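You operate a simulated robot arm through the tools that you are given. There is no shell and no other tool.

You are at the controls of a simulated robot arm. One attempt, no reset.

## Task
Fill the purple tub, then the green tub, to their lines from the spout.
Fine: the pipe above is full; draw with the yellow lever; leave the red gate shut and the third tub on the stand empty.
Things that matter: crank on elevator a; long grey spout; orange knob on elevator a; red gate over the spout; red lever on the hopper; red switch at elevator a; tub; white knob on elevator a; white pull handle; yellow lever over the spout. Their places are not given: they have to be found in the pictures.

It is judged by the outcome, as a careful person would: the job done as asked, and still so three seconds after it is handed in. It fails if anything else is knocked over, pushed out of place, dropped, spilled or broken.

## Robot
A 7-joint arm with a two-finger parallel gripper, fixed in place. Base frame: the origin is at the foot of the arm, x ahead of it, y to its left, z up. Lengths are in mm, angles in rad, forces in N, time in s.
With the tool pointing down near the work surface it reaches from about 120 to 460 mm from the base axis. Its first joint turns from -0.297 to 2.199 rad. Payload 1.57 kg.
Tool frame: the origin (TCP) lies between the finger pads and is the grasp point; the fingertips stand 30 mm ahead of it; z points along the fingers, y is the line along which they close. The gripper opens to 80 mm. The fingers are 17 mm wide and 12 mm thick; the gripper's body (40 by 82 mm) begins 80 mm behind the TCP.
Orientation is that of the tool frame in the base frame, as [roll, pitch, yaw] about the fixed x, y, z axes, in that order (R = Rz(yaw) Ry(pitch) Rx(roll)). With the fingers straight down and closing along the base's y, the tool's x points along the base's -x, its y along +y and its z along -z.

## Interface
- The arm moves only by the tool nudge_tool. Its argument "plan" is a list of rows, each an object (a shift or turn left out is 0, a gripper value left out holds the last) with "offset": the shift along the tool's x, y, z in mm, a list of three; "angular": the turn, a rotation vector about the tool's x, y, z in rad, a list of three. In form: [{"offset": [dx, dy, dz], "angular": [rx, ry, rz]}, ...]. A call has 1 to 20 rows; each row shifts and turns the commanded pose from where the row before left it, along the tool's axes as they then stand. "claw" is the finger opening in mm, from 0 to 80, set as the call begins (left out, the last holds). Rows are played at 5 a second. More than 50 mm and 0.15 rad between two rows, or a gripper value outside its range, and nothing of the call is played. A pose out of reach is approached as far as the arm can. The call stops where the force on the tool passes 70 N (or 10 N more than at its start, if that is more) or the arm is blocked; 0.2 s more then pass. The fingers move at their own pace (about 45 mm/s each) and stop on an object; they squeeze with about 33 N. The grip force told is the motor's: it shows also when the fingers shut on nothing. Time passes only in rows, and 0.2 s behind the last, so rows that do not move let the fingers close. It gives the time, the measured TCP pose, the force on the tool (base axes), the opening and the grip force at its end, in the units of the frame above (readings bear some noise), with the torque about the TCP (base axes, N m) and any sound that the robot's microphone picked up.
- Cameras (640 x 400 px; columns grow to the right, rows downward): "scene" is fixed at [34.8, -507.2, 1356.1]; the picture's right is [0.79, -0.61, 0.00], its down [-0.06, -0.08, -1.00] and it looks along [0.60, 0.79, -0.10] (base axes); focal length 214 px, centre (320, 200). "wrist" rides on the gripper at [72, -7, -122] in the tool frame; the picture's right is [0.09, 1.00, 0.00], its down [-0.84, 0.08, -0.54] and it looks along [-0.54, 0.05, 0.84] (tool axes); focal length 238 px, centre (320, 200).
- camera(camera): a new picture of that camera. The clock stands still meanwhile.
- move_column(by): slides the trunk up (or, below 0, down) by that many mm; the arm rides with it, the base frame stays. It gives what a move gives, with no picture.
- probe_pixels(camera, pixels): there is no depth. For up to 12 entries [column, row, z] of the newest picture of that camera ("zoom" is the newest enlarged one), the place [x, y] in the base frame at which the ray of that pixel passes the height z, good to about 3 mm, but the place of the scene camera against the robot may be out by one fixed shift of up to 25 mm in any direction. The clock stands still meanwhile.
- close_up(camera, box): a new picture of the part [left, top, right, bottom] of that camera's present view, enlarged. The clock stands still meanwhile.
- finish_job(): hands the job in; it is judged then, once.

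Open the gripper and draw the arm clear of the work before you hand the job in, unless the task says otherwise.

The tools are called as name(argument=value, ...) on one line, values as JSON. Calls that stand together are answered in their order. nudge_tool: Moves the arm, as the interface text tells. Its arguments: {"type":"object","properties":{"plan":{"type":"array","items":{"type":"object","properties":{"offset":{"type":"array","items":{"type":"number"}},"angular":{"type":"array","items":{"type":"number"}}}}},"claw":{"type":"number"}},"required":["plan"]} The other tools are called the same way: move_column (by) slides the trunk up or down; camera (camera) takes a picture; probe_pixels (camera, pixels) gives the place at which the rays of pixels pass given heights; close_up (camera, box) takes an enlarged picture of a part of a camera's view; finish_job () hands the job in.

At the start:

```text
time_s: 0.0
position: [433.0, -21.9, 1443.6]
ee_rot: [3.141, -0.003, -3.141]
contact_force: [0.9, 0.2, 0.1]
torque: [0.0, 0.03, 0.0]
finger_gap: 80.0
grasp_force: 0.0
trunk travel left (down, up): [-665.0, 125.0]
```

scene: 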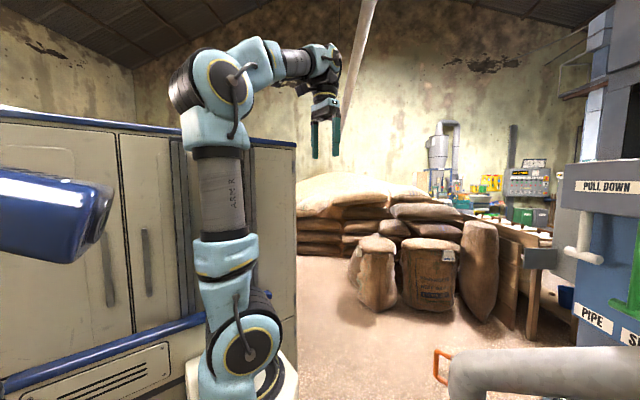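
wrist: 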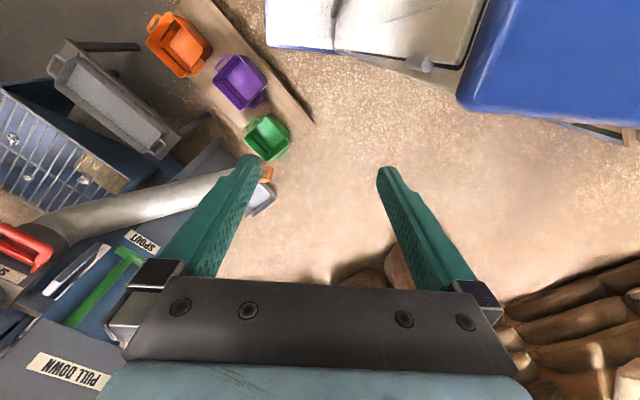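

The wrist view shows three tubs (orange near (180,45), purple (240,82), green (268,137)) and a grey pipe with a red part and a green part. I'll take closer looks before doing anything.

close_up(camera="wrist", box=[0, 0, 320, 200])

close_up(camera="wrist", box=[0, 150, 320, 400])

close_up(camera="scene", box=[400, 140, 640, 400])

close_up(camera="scene", box=[400, 100, 640, 260])

```text
2.00 times, centred on (160, 100) of wrist
```

zoom: 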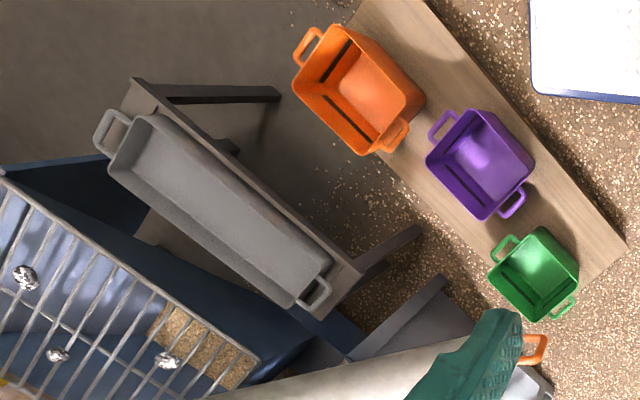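

```text
1.60 times, centred on (160, 275) of wrist
```

zoom: 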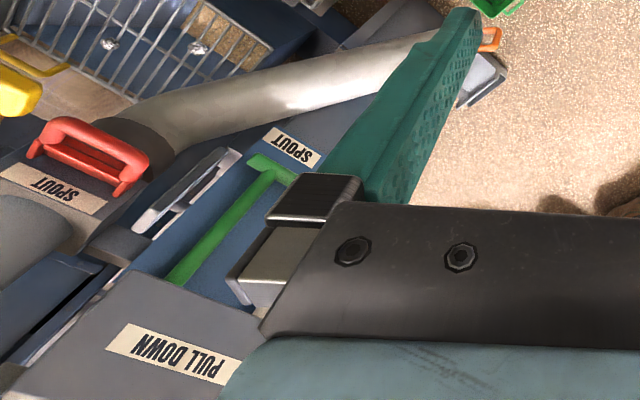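

```text
1.54 times, centred on (520, 270) of scene
```

zoom: 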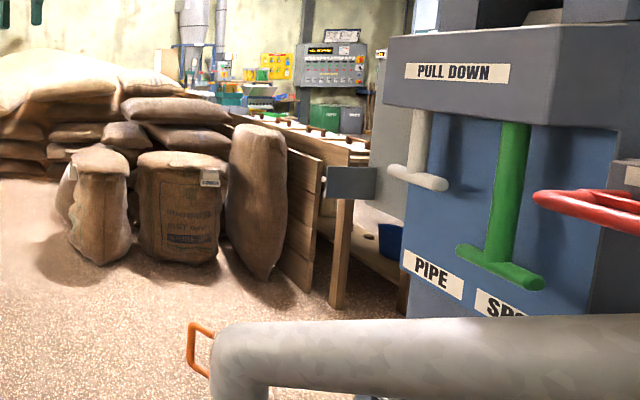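

```text
2.50 times, centred on (520, 180) of scene
```

zoom: 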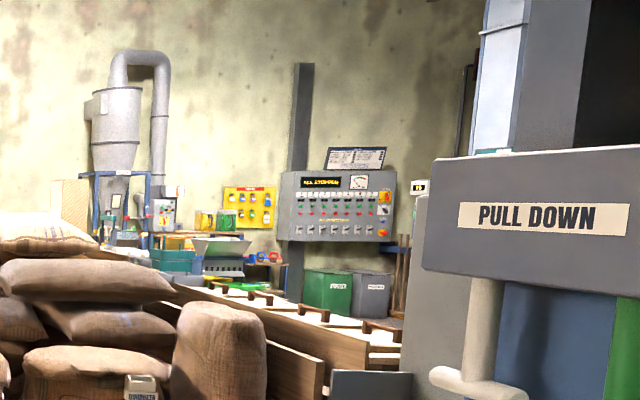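

I'll probe a few features at several assumed heights to get a feel for the scale.

camera(camera="wrist")

camera(camera="scene")

probe_pixels(camera="wrist", pixels=[[268, 137, 0], [268, 137, 400], [268, 137, 800], [240, 82, 400], [180, 45, 400], [262, 172, 0], [262, 172, 400], [262, 172, 800], [262, 172, 1000], [30, 250, 800], [30, 250, 1100], [310, 122, 400]])

probe_pixels(camera="scene", pixels=[[443, 350, 600], [443, 350, 800], [443, 350, 1000], [443, 350, 1100], [450, 380, 800], [450, 380, 1000], [450, 380, 1100], [570, 255, 1200], [570, 255, 1100]])

```text
taken
```

wrist: 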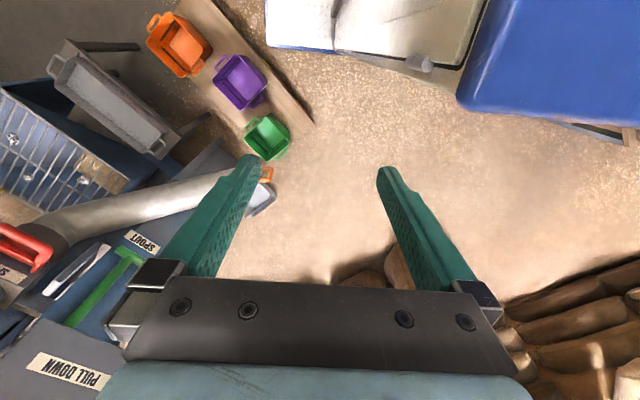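

```text
taken
```

scene: 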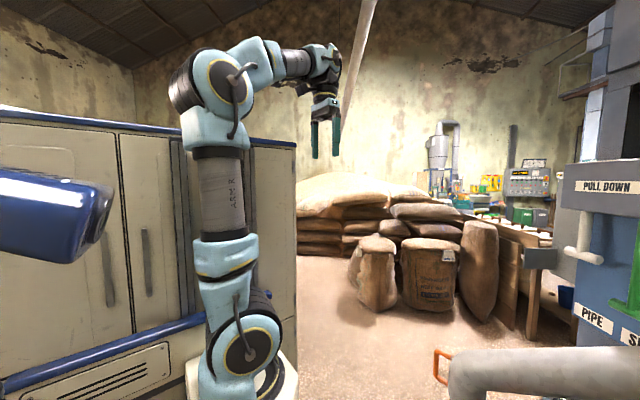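

```text
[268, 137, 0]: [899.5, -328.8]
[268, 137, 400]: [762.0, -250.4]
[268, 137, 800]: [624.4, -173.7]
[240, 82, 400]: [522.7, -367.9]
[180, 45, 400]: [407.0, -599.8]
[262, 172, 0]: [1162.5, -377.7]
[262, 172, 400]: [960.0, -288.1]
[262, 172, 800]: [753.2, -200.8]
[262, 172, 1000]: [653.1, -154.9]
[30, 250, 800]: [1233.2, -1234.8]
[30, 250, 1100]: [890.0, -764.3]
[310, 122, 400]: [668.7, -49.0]
```

```text
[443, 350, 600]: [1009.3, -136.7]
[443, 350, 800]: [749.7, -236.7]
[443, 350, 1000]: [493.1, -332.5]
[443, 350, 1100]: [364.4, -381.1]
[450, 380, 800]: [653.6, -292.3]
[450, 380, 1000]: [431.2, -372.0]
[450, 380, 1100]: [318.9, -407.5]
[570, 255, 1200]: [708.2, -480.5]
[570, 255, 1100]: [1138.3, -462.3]
```

Orange ring at the spout end triangulates to roughly (750,-215,800). I'll raise nothing yet; rotate the arm left about the base in small steps to survey the rest of the room.

nudge_tool(plan=[{"offset": [2.6, 47.6, 0], "angular": [0, 0, -0.11]}, {"offset": [2.6, 47.6, 0], "angular": [0, 0, -0.11]}, {"offset": [2.6, 47.6, 0], "angular": [0, 0, -0.11]}, {"offset": [2.6, 47.6, 0], "angular": [0, 0, -0.11]}, {"offset": [2.6, 47.6, 0], "angular": [0, 0, -0.11]}])

camera(camera="wrist")

camera(camera="scene")

```text
time_s: 1.1
position: [405.8, 166.4, 1441.7]
ee_rot: [-3.13, 0.004, -2.711]
contact_force: [46.5, -14.3, -0.8]
torque: [0.24, 0.81, -1.22]
finger_gap: 52.5
grasp_force: 0.1
trunk travel left (down, up): [-665.0, 125.0]
stopped in row 5: the force on the tool passed its limit at 79 N (the readings are from after the stop); the commanded pose is now the measured one
```

```text
taken
```

wrist: 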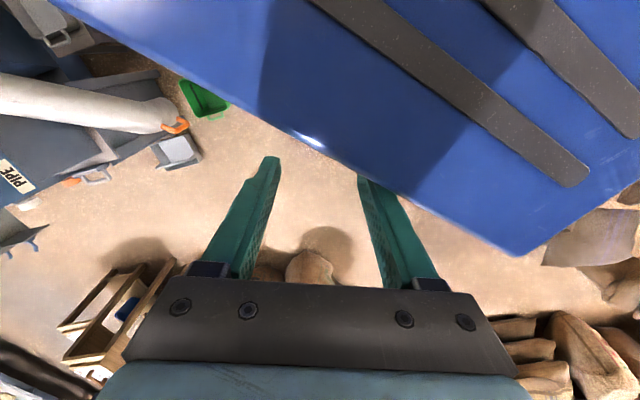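

```text
taken
```

scene: 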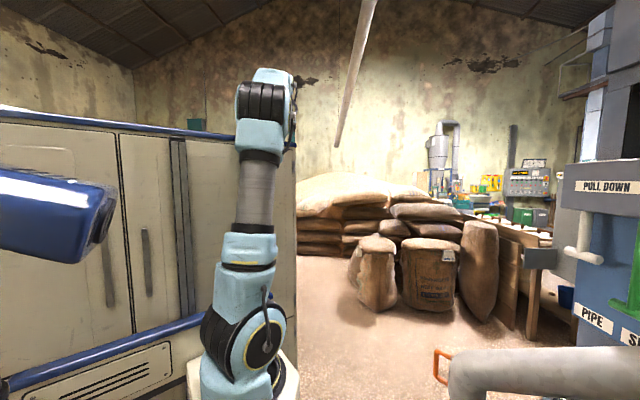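

A finger met the tall blue-edged cabinet on the left (force 46 N still pressing). I back straight off by reversing the rotation toward the earlier clear place.

nudge_tool(plan=[{"offset": [1.3, -24, 0]}, {"offset": [1.0, -40, 0], "angular": [0, 0, 0.1]}, {"offset": [2.6, -47.6, 0], "angular": [0, 0, 0.11]}], claw=80)

camera(camera="wrist")

camera(camera="scene")

```text
time_s: 1.9
position: [433.4, 67.3, 1444.5]
ee_rot: [-3.132, 0.004, -2.901]
contact_force: [0.1, -0.9, 0.5]
torque: [-0.03, 0.02, 0.01]
finger_gap: 79.9
grasp_force: 0.0
trunk travel left (down, up): [-665.0, 125.0]
```

```text
taken
```

wrist: 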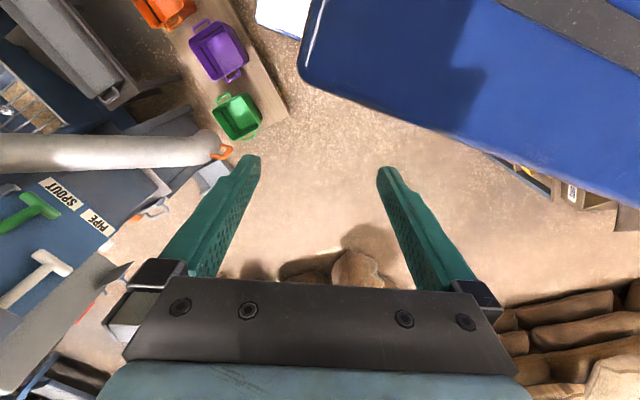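

```text
taken
```

scene: 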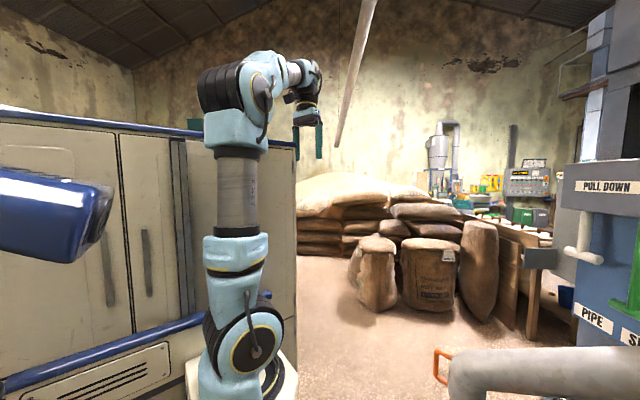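

Back in the clear with no force. Now I triangulate the tubs, spout end and handles from this second viewpoint: green tub at (238,117), purple (220,52), orange ring (222,152), white handle (50,262).

probe_pixels(camera="wrist", pixels=[[238, 117, 0], [238, 117, 400], [238, 117, 800], [238, 117, 1000], [220, 52, 400], [220, 52, 800], [222, 152, 600], [222, 152, 800], [222, 152, 1000], [287, 112, 400], [287, 112, 800], [300, 65, 1440]])

close_up(camera="wrist", box=[0, 0, 320, 200])

close_up(camera="wrist", box=[0, 150, 240, 300])

```text
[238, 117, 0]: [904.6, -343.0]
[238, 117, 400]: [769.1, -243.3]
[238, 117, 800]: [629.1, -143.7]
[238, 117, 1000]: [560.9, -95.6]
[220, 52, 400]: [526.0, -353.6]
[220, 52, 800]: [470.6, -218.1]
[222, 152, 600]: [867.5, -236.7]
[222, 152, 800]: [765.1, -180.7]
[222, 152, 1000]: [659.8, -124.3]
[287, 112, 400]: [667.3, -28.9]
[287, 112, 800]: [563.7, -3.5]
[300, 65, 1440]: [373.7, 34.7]
```

```text
2.00 times, centred on (160, 100) of wrist
```

zoom: 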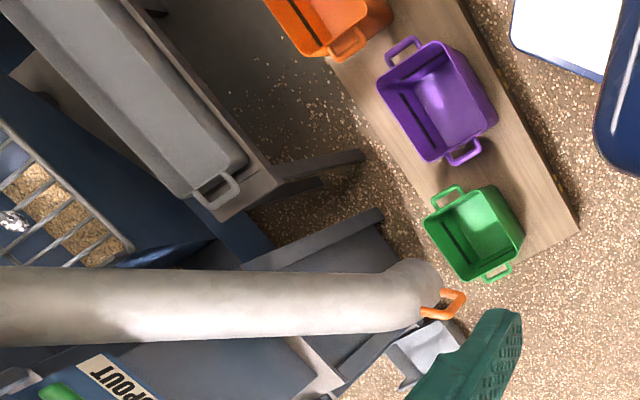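

```text
2.67 times, centred on (120, 225) of wrist
```

zoom: 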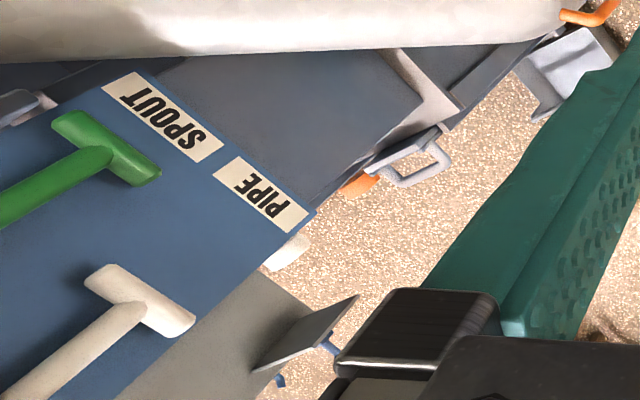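

The tub board appears low (z≈100–250), the spout higher. Next I compare the blue box corner between the two views to learn its height before lowering the trunk.

probe_pixels(camera="wrist", pixels=[[300, 75, 1400], [300, 75, 1200], [300, 75, 1000], [300, 75, 800], [510, 165, 1400], [510, 165, 1200], [510, 165, 800], [640, 205, 1400], [640, 205, 1200], [640, 205, 800]])

probe_pixels(camera="scene", pixels=[[296, 148, 1450], [110, 190, 1350], [85, 262, 1300], [296, 148, 1500], [100, 260, 1200]])

close_up(camera="scene", box=[0, 80, 320, 400])

```text
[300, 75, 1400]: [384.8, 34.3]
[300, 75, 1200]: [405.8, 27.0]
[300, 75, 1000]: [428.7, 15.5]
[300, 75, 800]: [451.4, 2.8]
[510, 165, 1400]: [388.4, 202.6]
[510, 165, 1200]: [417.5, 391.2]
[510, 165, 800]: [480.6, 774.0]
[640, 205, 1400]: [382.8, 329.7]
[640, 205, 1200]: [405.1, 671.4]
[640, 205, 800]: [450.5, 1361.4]
```

```text
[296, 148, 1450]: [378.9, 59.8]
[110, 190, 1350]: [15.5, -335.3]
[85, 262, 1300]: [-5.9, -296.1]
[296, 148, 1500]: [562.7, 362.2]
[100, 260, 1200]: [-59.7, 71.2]
```

```text
1.25 times, centred on (160, 240) of scene
```

zoom: 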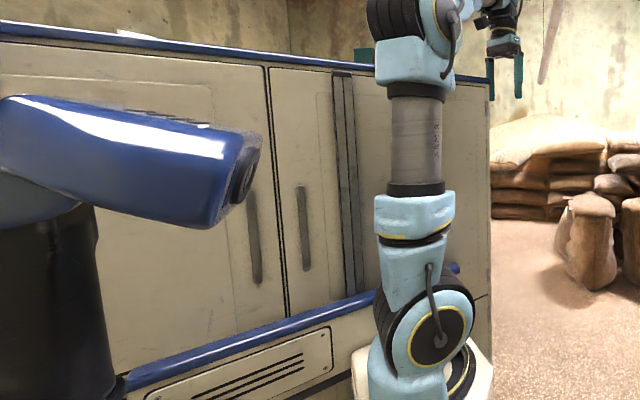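

The cabinet's end face is at x≈385 with its corner near (383,37) and top ≈1445, so the arm must be well to the right before going down. I swing to the right in arc steps.

nudge_tool(plan=[{"offset": [-2.6, -47.6, 0], "angular": [0, 0, 0.11]}, {"offset": [-1, -47.6, 0], "angular": [0, 0, 0.11]}, {"offset": [2.6, -47.6, 0], "angular": [0, 0, 0.11]}, {"offset": [2.6, -47.6, 0], "angular": [0, 0, 0.11]}])

camera(camera="wrist")

camera(camera="scene")

```text
time_s: 2.9
position: [444.8, -120.7, 1446.7]
ee_rot: [-3.133, 0.009, 2.938]
contact_force: [0.3, 0.8, -0.3]
torque: [-0.05, 0.04, -0.01]
finger_gap: 80.1
grasp_force: 0.1
trunk travel left (down, up): [-665.0, 125.0]
```

```text
taken
```

wrist: 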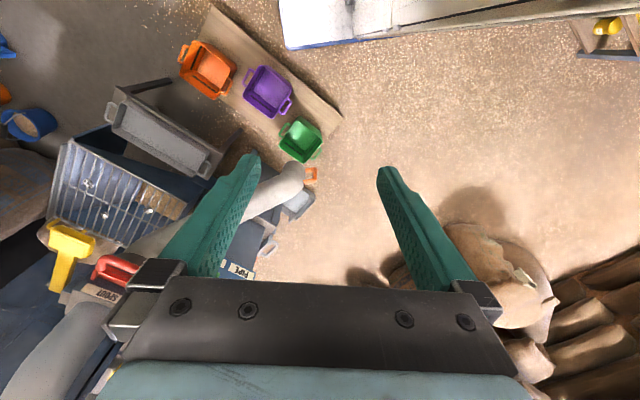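

```text
taken
```

scene: 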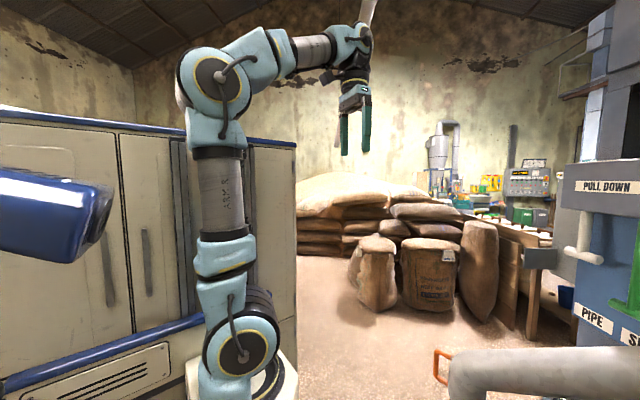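

Arm is right of the cabinet; the wrist view shows only floor under the tool (column 320). I lower the trunk in stages and look.

move_column(by=-200)

camera(camera="wrist")

camera(camera="scene")

close_up(camera="wrist", box=[0, 0, 340, 300])

```text
time_s: 5.1
position: [445.9, -121.8, 1247.1]
ee_rot: [-3.135, 0.008, 2.941]
contact_force: [0.2, -0.3, 0.2]
torque: [0.0, -0.01, 0.05]
finger_gap: 80.1
grasp_force: 0.0
trunk travel left (down, up): [-465.0, 325.0]
```

```text
taken
```

wrist: 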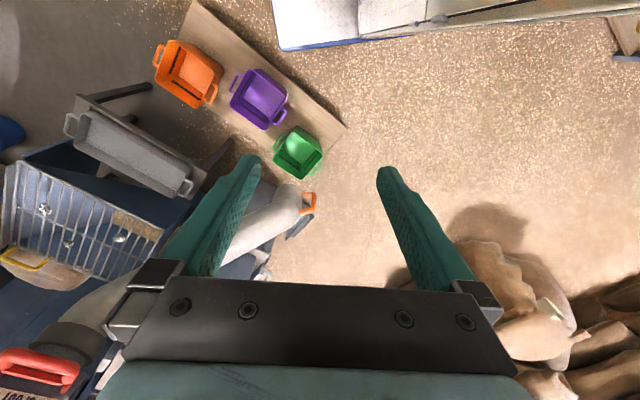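

```text
taken
```

scene: 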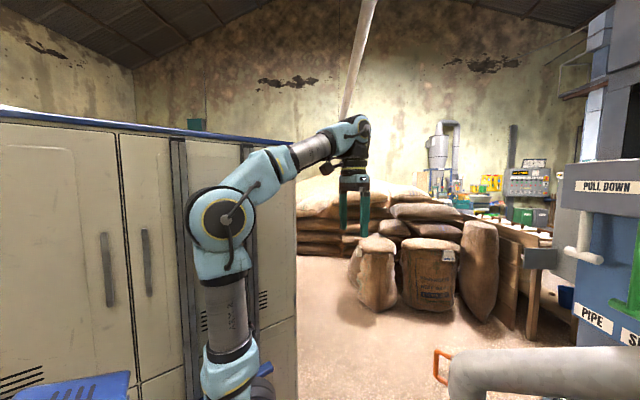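

```text
1.33 times, centred on (170, 150) of wrist
```

zoom: 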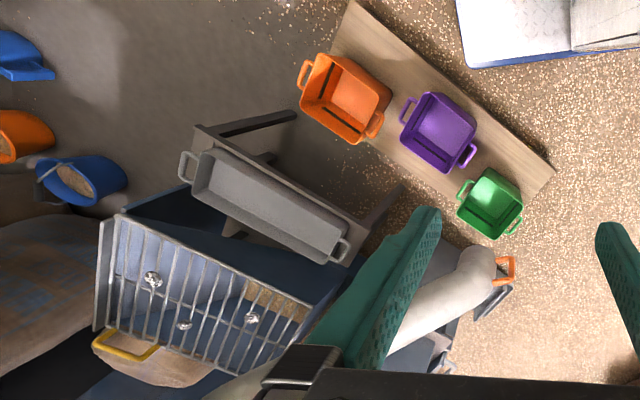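

The scene's blue carriage rides with the trunk. I now triangulate from this lower view: green tub (298,152), orange ring (309,203), purple tub (259,98), orange tub (187,74), board corner (345,127).

probe_pixels(camera="wrist", pixels=[[298, 152, 0], [298, 152, 400], [309, 203, 400], [309, 203, 600], [309, 203, 800], [259, 98, 0], [259, 98, 400], [187, 74, 0], [187, 74, 400], [345, 127, 0], [345, 127, 400], [40, 350, 1000]])

move_column(by=-200)

camera(camera="wrist")

camera(camera="scene")

close_up(camera="wrist", box=[0, 0, 340, 300])

```text
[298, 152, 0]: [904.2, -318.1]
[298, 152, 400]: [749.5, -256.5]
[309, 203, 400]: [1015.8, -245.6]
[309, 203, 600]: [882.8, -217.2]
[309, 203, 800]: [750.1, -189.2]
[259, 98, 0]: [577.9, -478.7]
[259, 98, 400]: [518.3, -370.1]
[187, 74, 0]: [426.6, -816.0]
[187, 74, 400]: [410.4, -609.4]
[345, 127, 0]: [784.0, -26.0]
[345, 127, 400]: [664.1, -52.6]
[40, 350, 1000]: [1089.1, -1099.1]
```

```text
time_s: 7.2
position: [446.1, -121.9, 1046.4]
ee_rot: [-3.136, 0.009, 2.939]
contact_force: [-0.1, 0.1, -0.6]
torque: [0.0, -0.07, 0.0]
finger_gap: 80.0
grasp_force: 0.0
trunk travel left (down, up): [-265.0, 525.0]
```

```text
taken
```

wrist: 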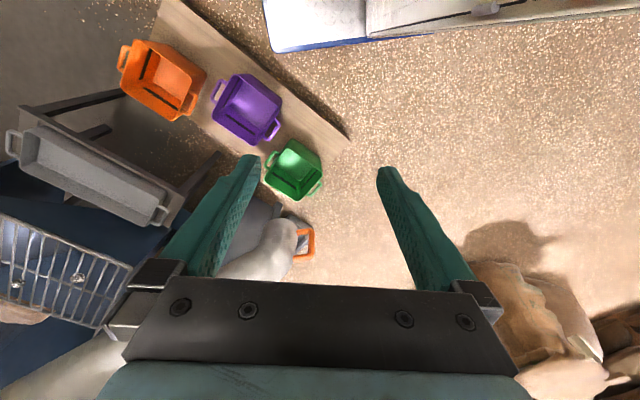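

```text
taken
```

scene: 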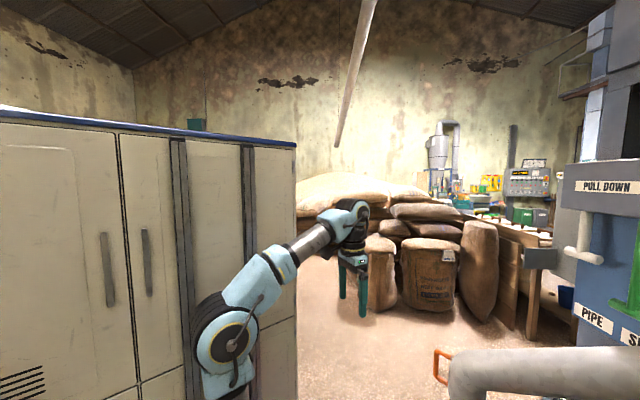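

```text
1.33 times, centred on (170, 150) of wrist
```

zoom: 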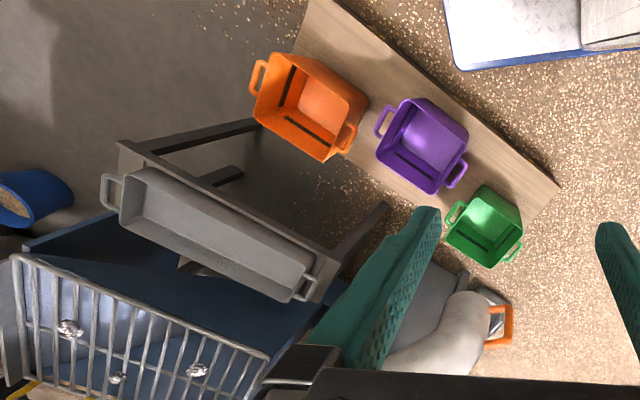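

Tubs are getting closer: green (293,170), purple (248,108), orange (162,80), ring (304,243). Probing them here for the height.

probe_pixels(camera="wrist", pixels=[[293, 170, 0], [293, 170, 400], [304, 243, 400], [304, 243, 600], [304, 243, 800], [248, 108, 0], [248, 108, 400], [162, 80, 0], [162, 80, 400], [349, 140, 0], [349, 140, 400], [270, 45, 400]])

```text
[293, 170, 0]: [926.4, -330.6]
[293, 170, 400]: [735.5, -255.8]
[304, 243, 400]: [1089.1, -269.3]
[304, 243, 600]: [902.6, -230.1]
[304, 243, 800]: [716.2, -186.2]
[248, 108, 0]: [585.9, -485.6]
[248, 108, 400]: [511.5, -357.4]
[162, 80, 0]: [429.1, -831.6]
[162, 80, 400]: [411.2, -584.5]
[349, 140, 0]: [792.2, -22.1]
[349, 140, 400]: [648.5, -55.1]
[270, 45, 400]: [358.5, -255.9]
```

The tubs, spout and red gate (~(731,-590,1208)) all seem further out than the stated reach, so I test the reach empirically by extending outward over the clear floor ahead.

nudge_tool(plan=[{"offset": [-40, 0, 0]}, {"offset": [-40, 0, 0]}, {"offset": [-40, 0, 0]}])

camera(camera="scene")

camera(camera="wrist")

close_up(camera="scene", box=[320, 100, 800, 400])

close_up(camera="scene", box=[200, 250, 640, 640])

```text
time_s: 8.1
position: [563.7, -145.3, 1048.7]
ee_rot: [-3.136, 0.013, 2.939]
contact_force: [-1.3, 0.1, -0.4]
torque: [0.02, 0.01, -0.03]
finger_gap: 80.0
grasp_force: 0.0
trunk travel left (down, up): [-265.0, 525.0]
```

```text
taken
```

scene: 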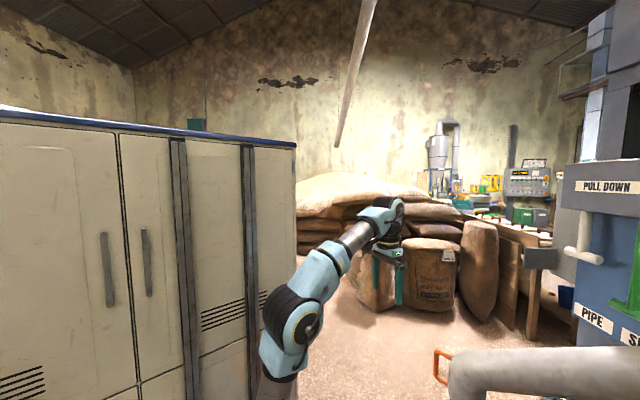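

```text
taken
```

wrist: 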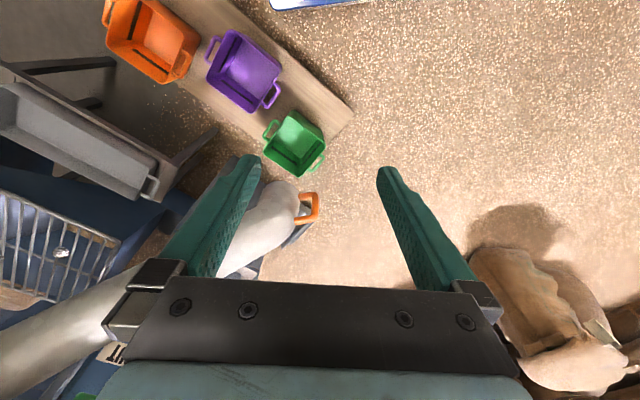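

```text
refused: 800 is not a number from 0 to 640
```

```text
refused: 640 is not a number from 0 to 400
```

The arm extends fine to 564 mm. The close-ups show beyond the frame when centred at an edge, so I use that to view the right and lower parts of the scene.

close_up(camera="scene", box=[620, 0, 640, 400])

close_up(camera="scene", box=[0, 380, 640, 400])

close_up(camera="scene", box=[600, 200, 640, 400])

close_up(camera="wrist", box=[0, 0, 20, 400])

```text
1.00 times, centred on (630, 200) of scene (not enlarged: the box is as wide or as high as the picture)
```

zoom: 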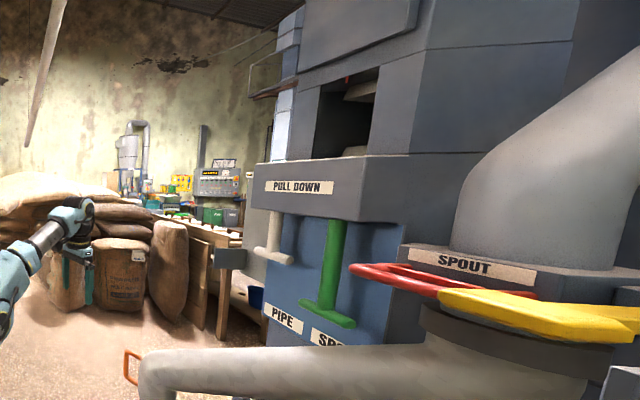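

```text
1.00 times, centred on (320, 390) of scene (not enlarged: the box is as wide or as high as the picture)
```

zoom: 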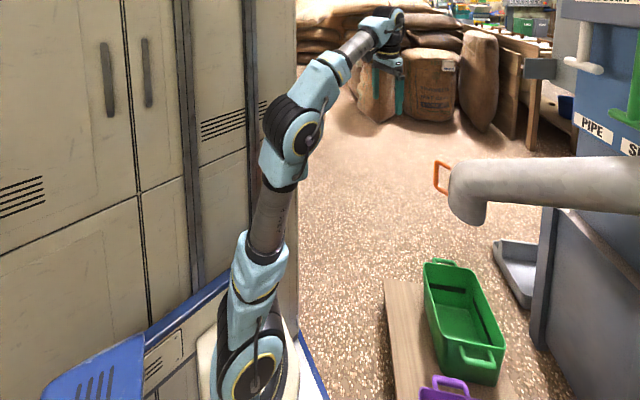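

```text
2.00 times, centred on (620, 300) of scene
```

zoom: 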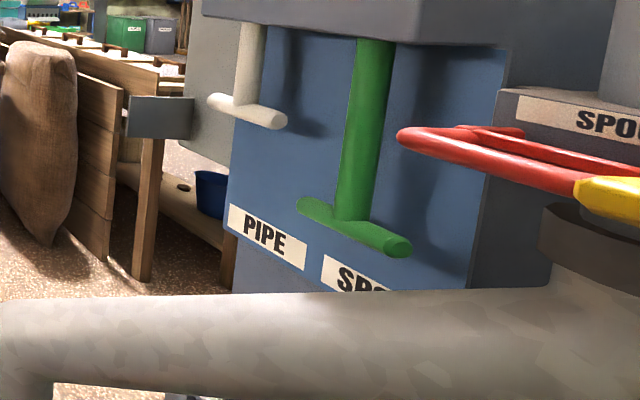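

```text
1.00 times, centred on (10, 200) of wrist (not enlarged: the box is as wide or as high as the picture)
```

zoom: 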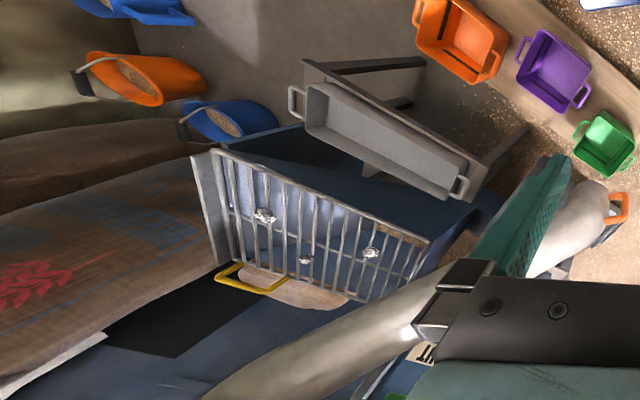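

Now I know the layout: swivelling long spout with an orange ring at its mouth, red gate handle and yellow lever by its collar. I test reach toward -y at this height, where space at x≈560 is free.

nudge_tool(plan=[{"offset": [-8, -39, 0]}, {"offset": [-8, -39, 0]}, {"offset": [-8, -39, 0]}, {"offset": [-8, -39, 0]}])

camera(camera="scene")

camera(camera="wrist")

close_up(camera="scene", box=[0, 380, 640, 400])

close_up(camera="wrist", box=[0, 0, 20, 400])

```text
time_s: 9.1
position: [561.4, -302.8, 1038.8]
ee_rot: [-3.135, 0.014, 2.939]
contact_force: [-0.6, 0.2, 0.2]
torque: [-0.02, -0.02, -0.03]
finger_gap: 79.8
grasp_force: 0.0
out of reach, approached as far as the arm can: row 3, 4
trunk travel left (down, up): [-265.0, 525.0]
```

```text
taken
```

scene: 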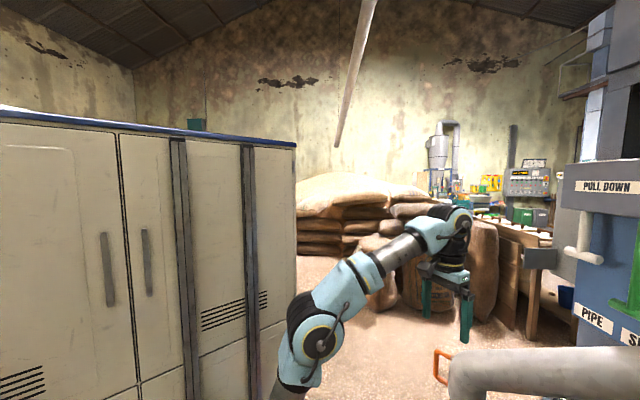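

```text
taken
```

wrist: 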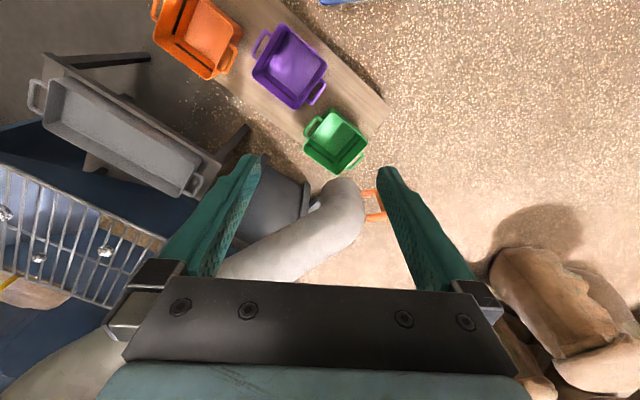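

```text
1.00 times, centred on (320, 390) of scene (not enlarged: the box is as wide or as high as the picture)
```

zoom: 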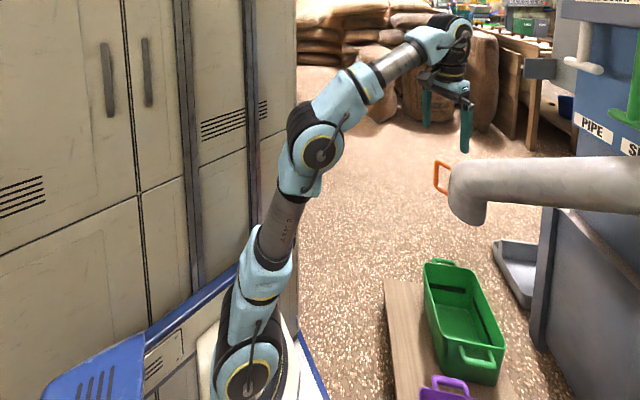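

```text
1.00 times, centred on (10, 200) of wrist (not enlarged: the box is as wide or as high as the picture)
```

zoom: 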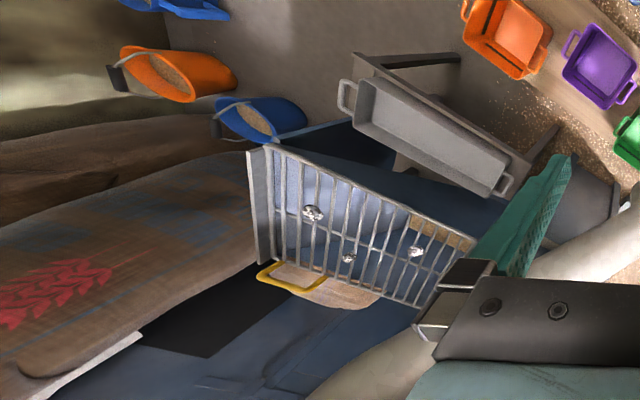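

The arm stretches to (561,-303) at this trunk height. I probe the tubs and ring from here: green (336,141), purple (289,66), ring (374,205), orange tub (197,37).

probe_pixels(camera="wrist", pixels=[[336, 141, 100], [336, 141, 250], [289, 66, 100], [289, 66, 250], [197, 37, 100], [197, 37, 250], [374, 205, 600], [374, 205, 700], [374, 205, 800], [388, 112, 0], [388, 112, 150], [345, 190, 750]])

close_up(camera="wrist", box=[230, 0, 430, 125])

close_up(camera="wrist", box=[0, 0, 640, 20])

close_up(camera="wrist", box=[220, 90, 420, 260])

```text
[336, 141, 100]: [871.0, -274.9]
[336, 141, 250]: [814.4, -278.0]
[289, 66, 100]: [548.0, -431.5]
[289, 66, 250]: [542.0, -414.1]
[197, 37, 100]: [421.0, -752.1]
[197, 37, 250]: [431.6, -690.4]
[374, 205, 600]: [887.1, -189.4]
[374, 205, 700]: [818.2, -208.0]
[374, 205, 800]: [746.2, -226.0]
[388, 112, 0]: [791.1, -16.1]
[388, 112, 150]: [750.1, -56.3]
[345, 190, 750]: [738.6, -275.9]
```

```text
3.20 times, centred on (330, 62) of wrist
```

zoom: 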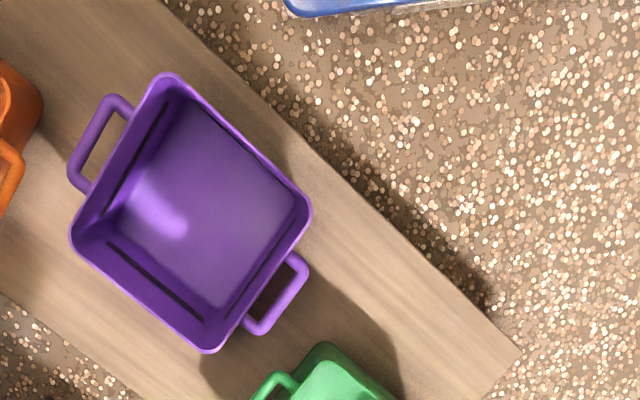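

```text
1.00 times, centred on (320, 10) of wrist (not enlarged: the box is as wide or as high as the picture)
```

zoom: 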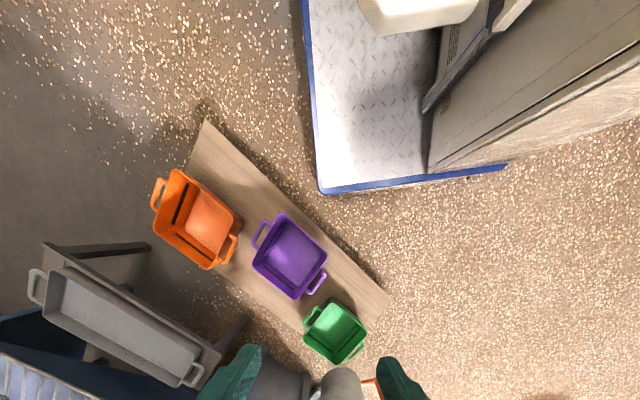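

```text
2.35 times, centred on (320, 175) of wrist
```

zoom: 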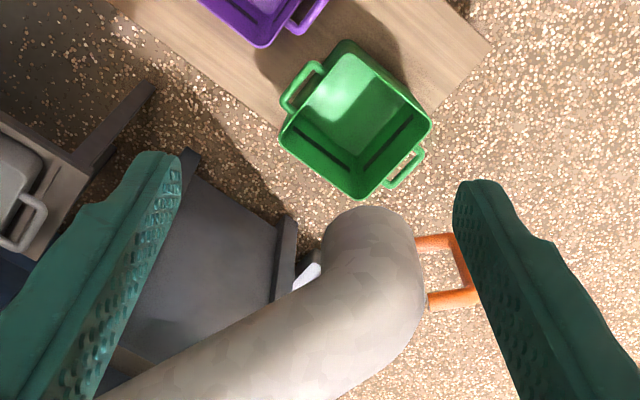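

Key geometry found: tub centres lie on an arc (radius ≈424) around a swivel near (855,-700); the ring is near (835,-204,670), currently nearly over green. Now I raise the trunk to study the yellow lever and red gate.

move_column(by=350)

nudge_tool(plan=[{"offset": [20, -20, 0], "angular": [0, 0, 0.12]}, {"offset": [20, -30, 10], "angular": [0, 0, 0.12]}, {"offset": [20, -30, 10], "angular": [0, 0, 0.12]}, {"offset": [20, -30, 10], "angular": [0, 0, 0.12]}])

camera(camera="wrist")

camera(camera="scene")

close_up(camera="wrist", box=[0, 0, 20, 400])

```text
time_s: 12.5
position: [560.7, -304.6, 1388.4]
ee_rot: [-3.136, 0.012, 2.94]
contact_force: [0.1, 0.6, -0.3]
torque: [-0.01, -0.03, -0.01]
finger_gap: 79.9
grasp_force: 0.0
trunk travel left (down, up): [-615.0, 175.0]
```

```text
time_s: 13.5
position: [445.6, -376.9, 1357.5]
ee_rot: [-3.139, 0.014, 2.458]
contact_force: [-0.1, -0.1, -0.4]
torque: [0.01, 0.04, 0.02]
finger_gap: 80.1
grasp_force: 0.0
trunk travel left (down, up): [-615.0, 175.0]
```

```text
taken
```

wrist: 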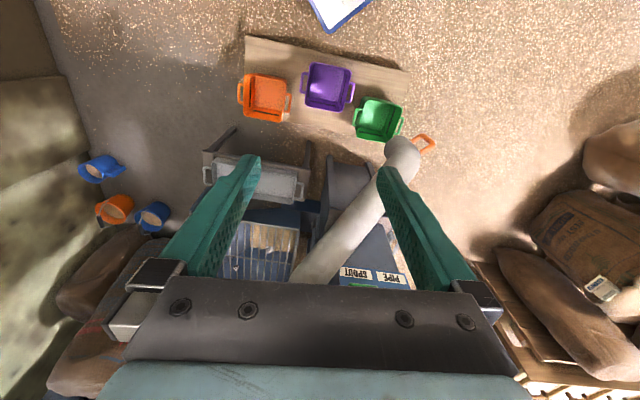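

```text
taken
```

scene: 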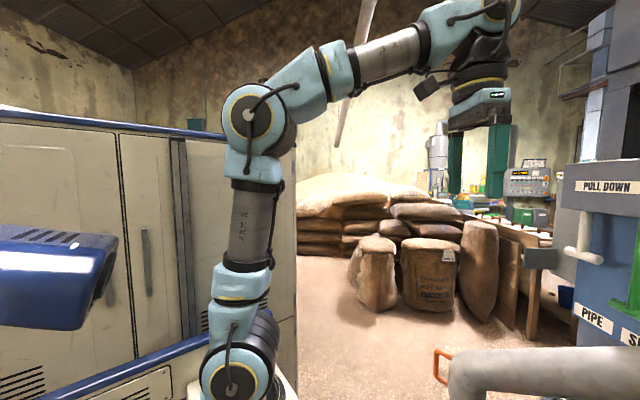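

```text
1.00 times, centred on (10, 200) of wrist (not enlarged: the box is as wide or as high as the picture)
```

zoom: 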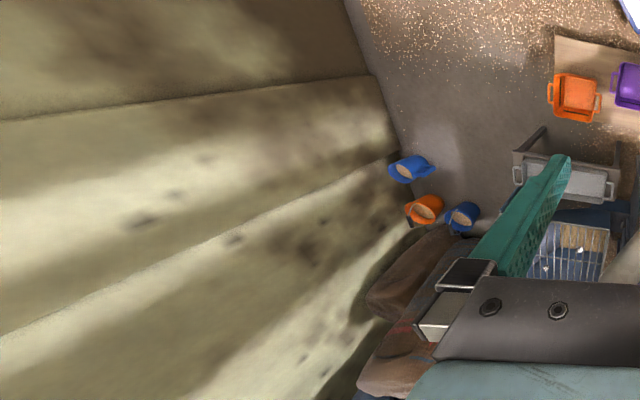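

The palm hides the collar, so I tilt the tool forward (turn about tool y) to look at the lever and gate more horizontally.

nudge_tool(plan=[{"angular": [0, -0.14, 0]}, {"angular": [0, -0.14, 0]}, {"angular": [0, -0.14, 0]}, {"angular": [0, -0.14, 0]}])

camera(camera="wrist")

camera(camera="scene")

close_up(camera="wrist", box=[120, 80, 440, 280])

```text
time_s: 14.5
position: [446.5, -377.1, 1357.8]
ee_rot: [-3.141, 0.571, 2.459]
contact_force: [1.2, 0.0, -0.2]
torque: [-0.02, 0.02, 0.01]
finger_gap: 79.9
grasp_force: 0.1
trunk travel left (down, up): [-615.0, 175.0]
```

```text
taken
```

wrist: 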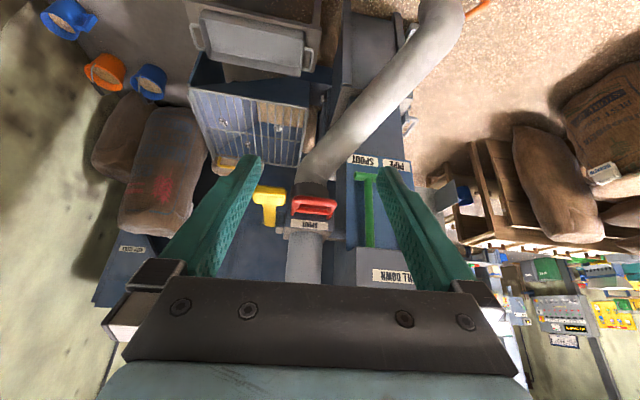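

```text
taken
```

scene: 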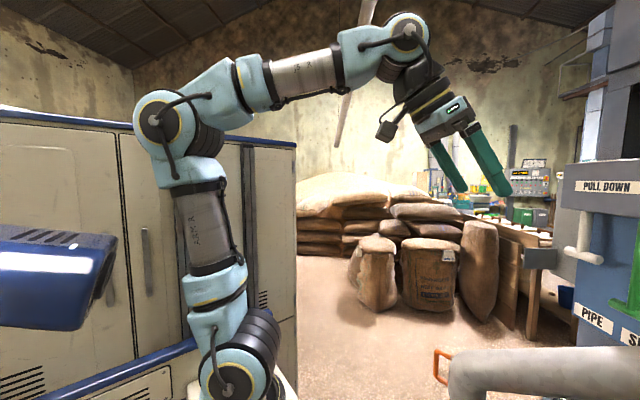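

```text
2.00 times, centred on (280, 180) of wrist
```

zoom: 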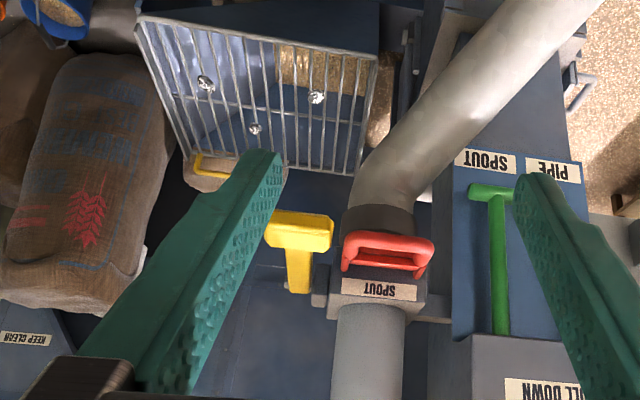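

Now the collar is visible: red D-handle at (315,207) on the SPOUT box, yellow T-lever at (268,200) pivoted at the box side. I zoom in on these.

close_up(camera="wrist", box=[240, 160, 360, 250])

close_up(camera="scene", box=[638, 230, 640, 400])

probe_pixels(camera="wrist", pixels=[[268, 192, 1200], [268, 192, 1100], [268, 192, 1000], [315, 207, 1200], [315, 207, 1100], [270, 222, 1200], [270, 222, 1100], [311, 190, 1100], [311, 190, 1000]])

```text
4.44 times, centred on (300, 205) of wrist
```

zoom: 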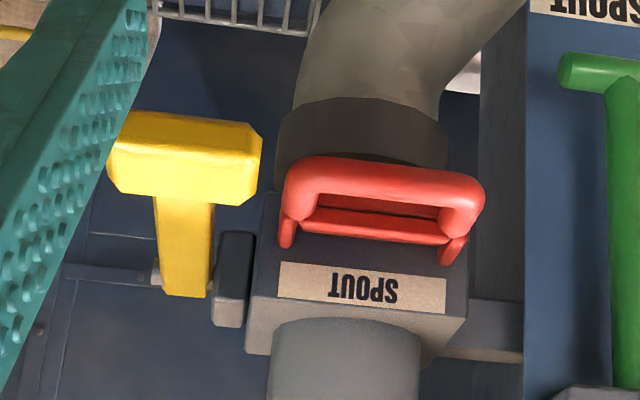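

```text
2.35 times, centred on (639, 315) of scene
```

zoom: 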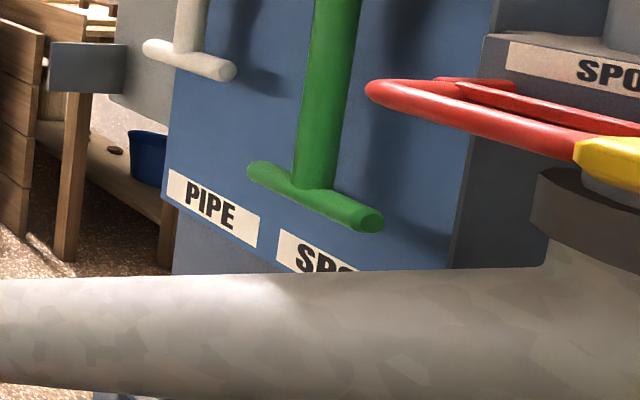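

```text
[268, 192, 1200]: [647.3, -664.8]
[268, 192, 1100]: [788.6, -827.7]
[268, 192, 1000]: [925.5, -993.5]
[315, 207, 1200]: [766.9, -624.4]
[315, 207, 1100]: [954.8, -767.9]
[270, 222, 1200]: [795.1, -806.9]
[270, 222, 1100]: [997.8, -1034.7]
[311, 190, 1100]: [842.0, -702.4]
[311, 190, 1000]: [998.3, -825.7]
```

The yellow T-bar sits near (650,-668,1195), about 47 mm wide, on a shaft pivoting at the box side; red D-handle next to it must not be touched. First the spout: I level the tool, move over toward the ring and turn the tool -90° so the fingers will straddle the ring's vertical plane.

nudge_tool(plan=[{"angular": [0, 0.14, 0]}, {"angular": [0, 0.14, 0]}, {"angular": [0, 0.14, 0]}, {"angular": [0, 0.14, 0]}, {"offset": [-7.8, 35.8, 22.9]}, {"offset": [-7.8, 35.8, 22.9]}, {"offset": [-7.8, 35.8, 22.9]}, {"offset": [-7.8, 35.8, 22.9]}, {"offset": [-7.8, 35.8, 22.9]}, {"offset": [-7.8, 35.8, 22.9]}, {"offset": [-7.8, 35.8, 22.9]}, {"angular": [0, 0, 0.145]}, {"angular": [0, 0, 0.145]}, {"angular": [0, 0, 0.145]}, {"angular": [0, 0, 0.145]}, {"angular": [0, 0, 0.145]}, {"angular": [0, 0, 0.145]}])

camera(camera="wrist")

camera(camera="scene")

```text
time_s: 18.1
position: [647.0, -215.8, 1198.4]
ee_rot: [3.131, 0.01, 1.586]
contact_force: [0.6, 0.5, -0.7]
torque: [-0.02, 0.02, 0.02]
finger_gap: 79.8
grasp_force: 0.0
trunk travel left (down, up): [-615.0, 175.0]
```

```text
taken
```

wrist: 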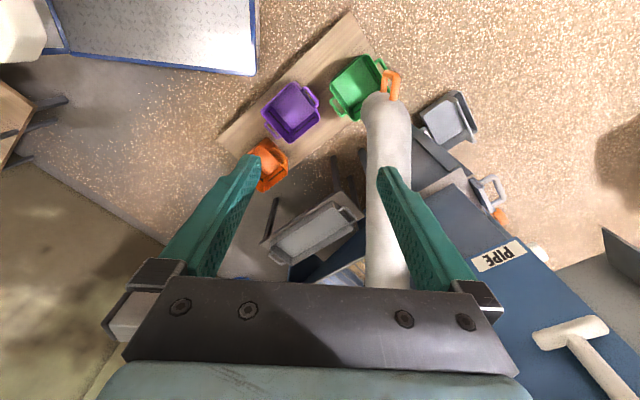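

```text
taken
```

scene: 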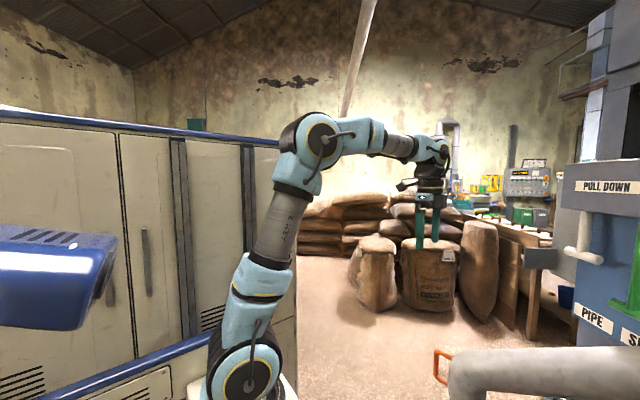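

The ring shows at (390,85). I zoom on it and probe for its position.

close_up(camera="wrist", box=[320, 40, 460, 130])

probe_pixels(camera="wrist", pixels=[[390, 72, 600], [390, 72, 670], [390, 72, 740], [358, 88, 250], [291, 112, 250], [265, 163, 250], [388, 110, 670], [388, 110, 740]])

close_up(camera="scene", box=[400, 300, 560, 400])

```text
4.44 times, centred on (390, 85) of wrist
```

zoom: 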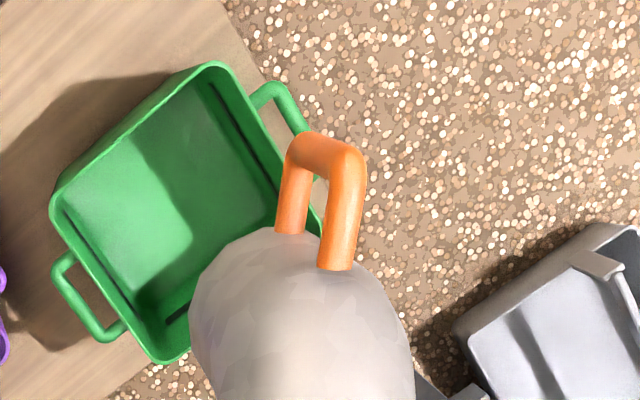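

```text
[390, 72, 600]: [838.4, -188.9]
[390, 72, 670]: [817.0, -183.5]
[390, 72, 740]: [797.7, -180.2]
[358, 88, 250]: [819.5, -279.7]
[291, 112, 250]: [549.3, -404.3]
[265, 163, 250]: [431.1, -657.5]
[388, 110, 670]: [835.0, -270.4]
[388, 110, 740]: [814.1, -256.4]
```

```text
4.00 times, centred on (480, 350) of scene
```

zoom: 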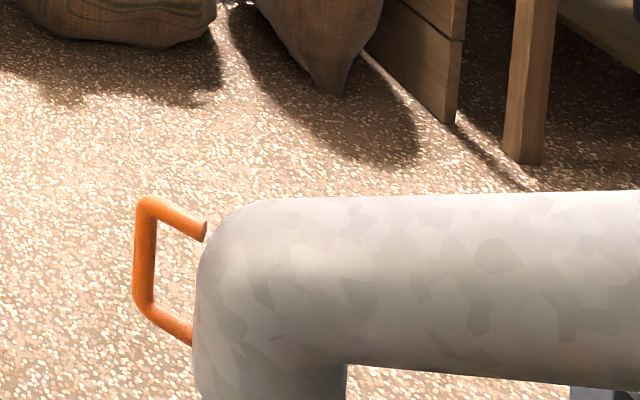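

The ring is a vertical D: bar top at wrist (395.7,77) / scene (436,351), bar bottom at wrist (385.6,74) / scene (435,375). I probe those to fix height and position.

probe_pixels(camera="wrist", pixels=[[395.7, 77, 640], [395.7, 77, 700], [395.7, 77, 760], [385.6, 74, 560], [385.6, 74, 620], [385.6, 74, 680], [394, 99, 700], [394, 99, 740]])

camera(camera="scene")

probe_pixels(camera="scene", pixels=[[436, 351, 640], [436, 351, 700], [436, 351, 760], [435, 375, 560], [435, 375, 620], [435, 375, 680]])

```text
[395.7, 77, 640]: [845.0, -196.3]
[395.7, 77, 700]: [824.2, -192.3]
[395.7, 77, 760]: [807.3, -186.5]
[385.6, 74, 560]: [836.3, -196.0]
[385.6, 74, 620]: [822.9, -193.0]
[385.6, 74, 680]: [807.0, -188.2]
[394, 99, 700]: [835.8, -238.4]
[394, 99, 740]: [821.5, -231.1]
```

```text
taken
```

scene: 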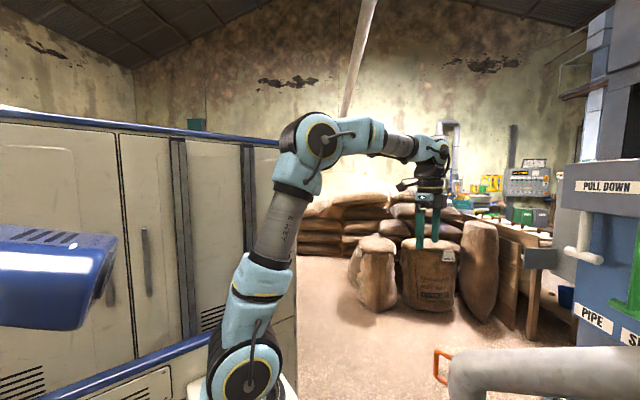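

```text
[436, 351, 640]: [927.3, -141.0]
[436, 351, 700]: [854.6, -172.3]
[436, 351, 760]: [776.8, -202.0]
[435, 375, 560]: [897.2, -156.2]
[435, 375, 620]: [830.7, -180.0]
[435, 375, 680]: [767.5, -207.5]
```

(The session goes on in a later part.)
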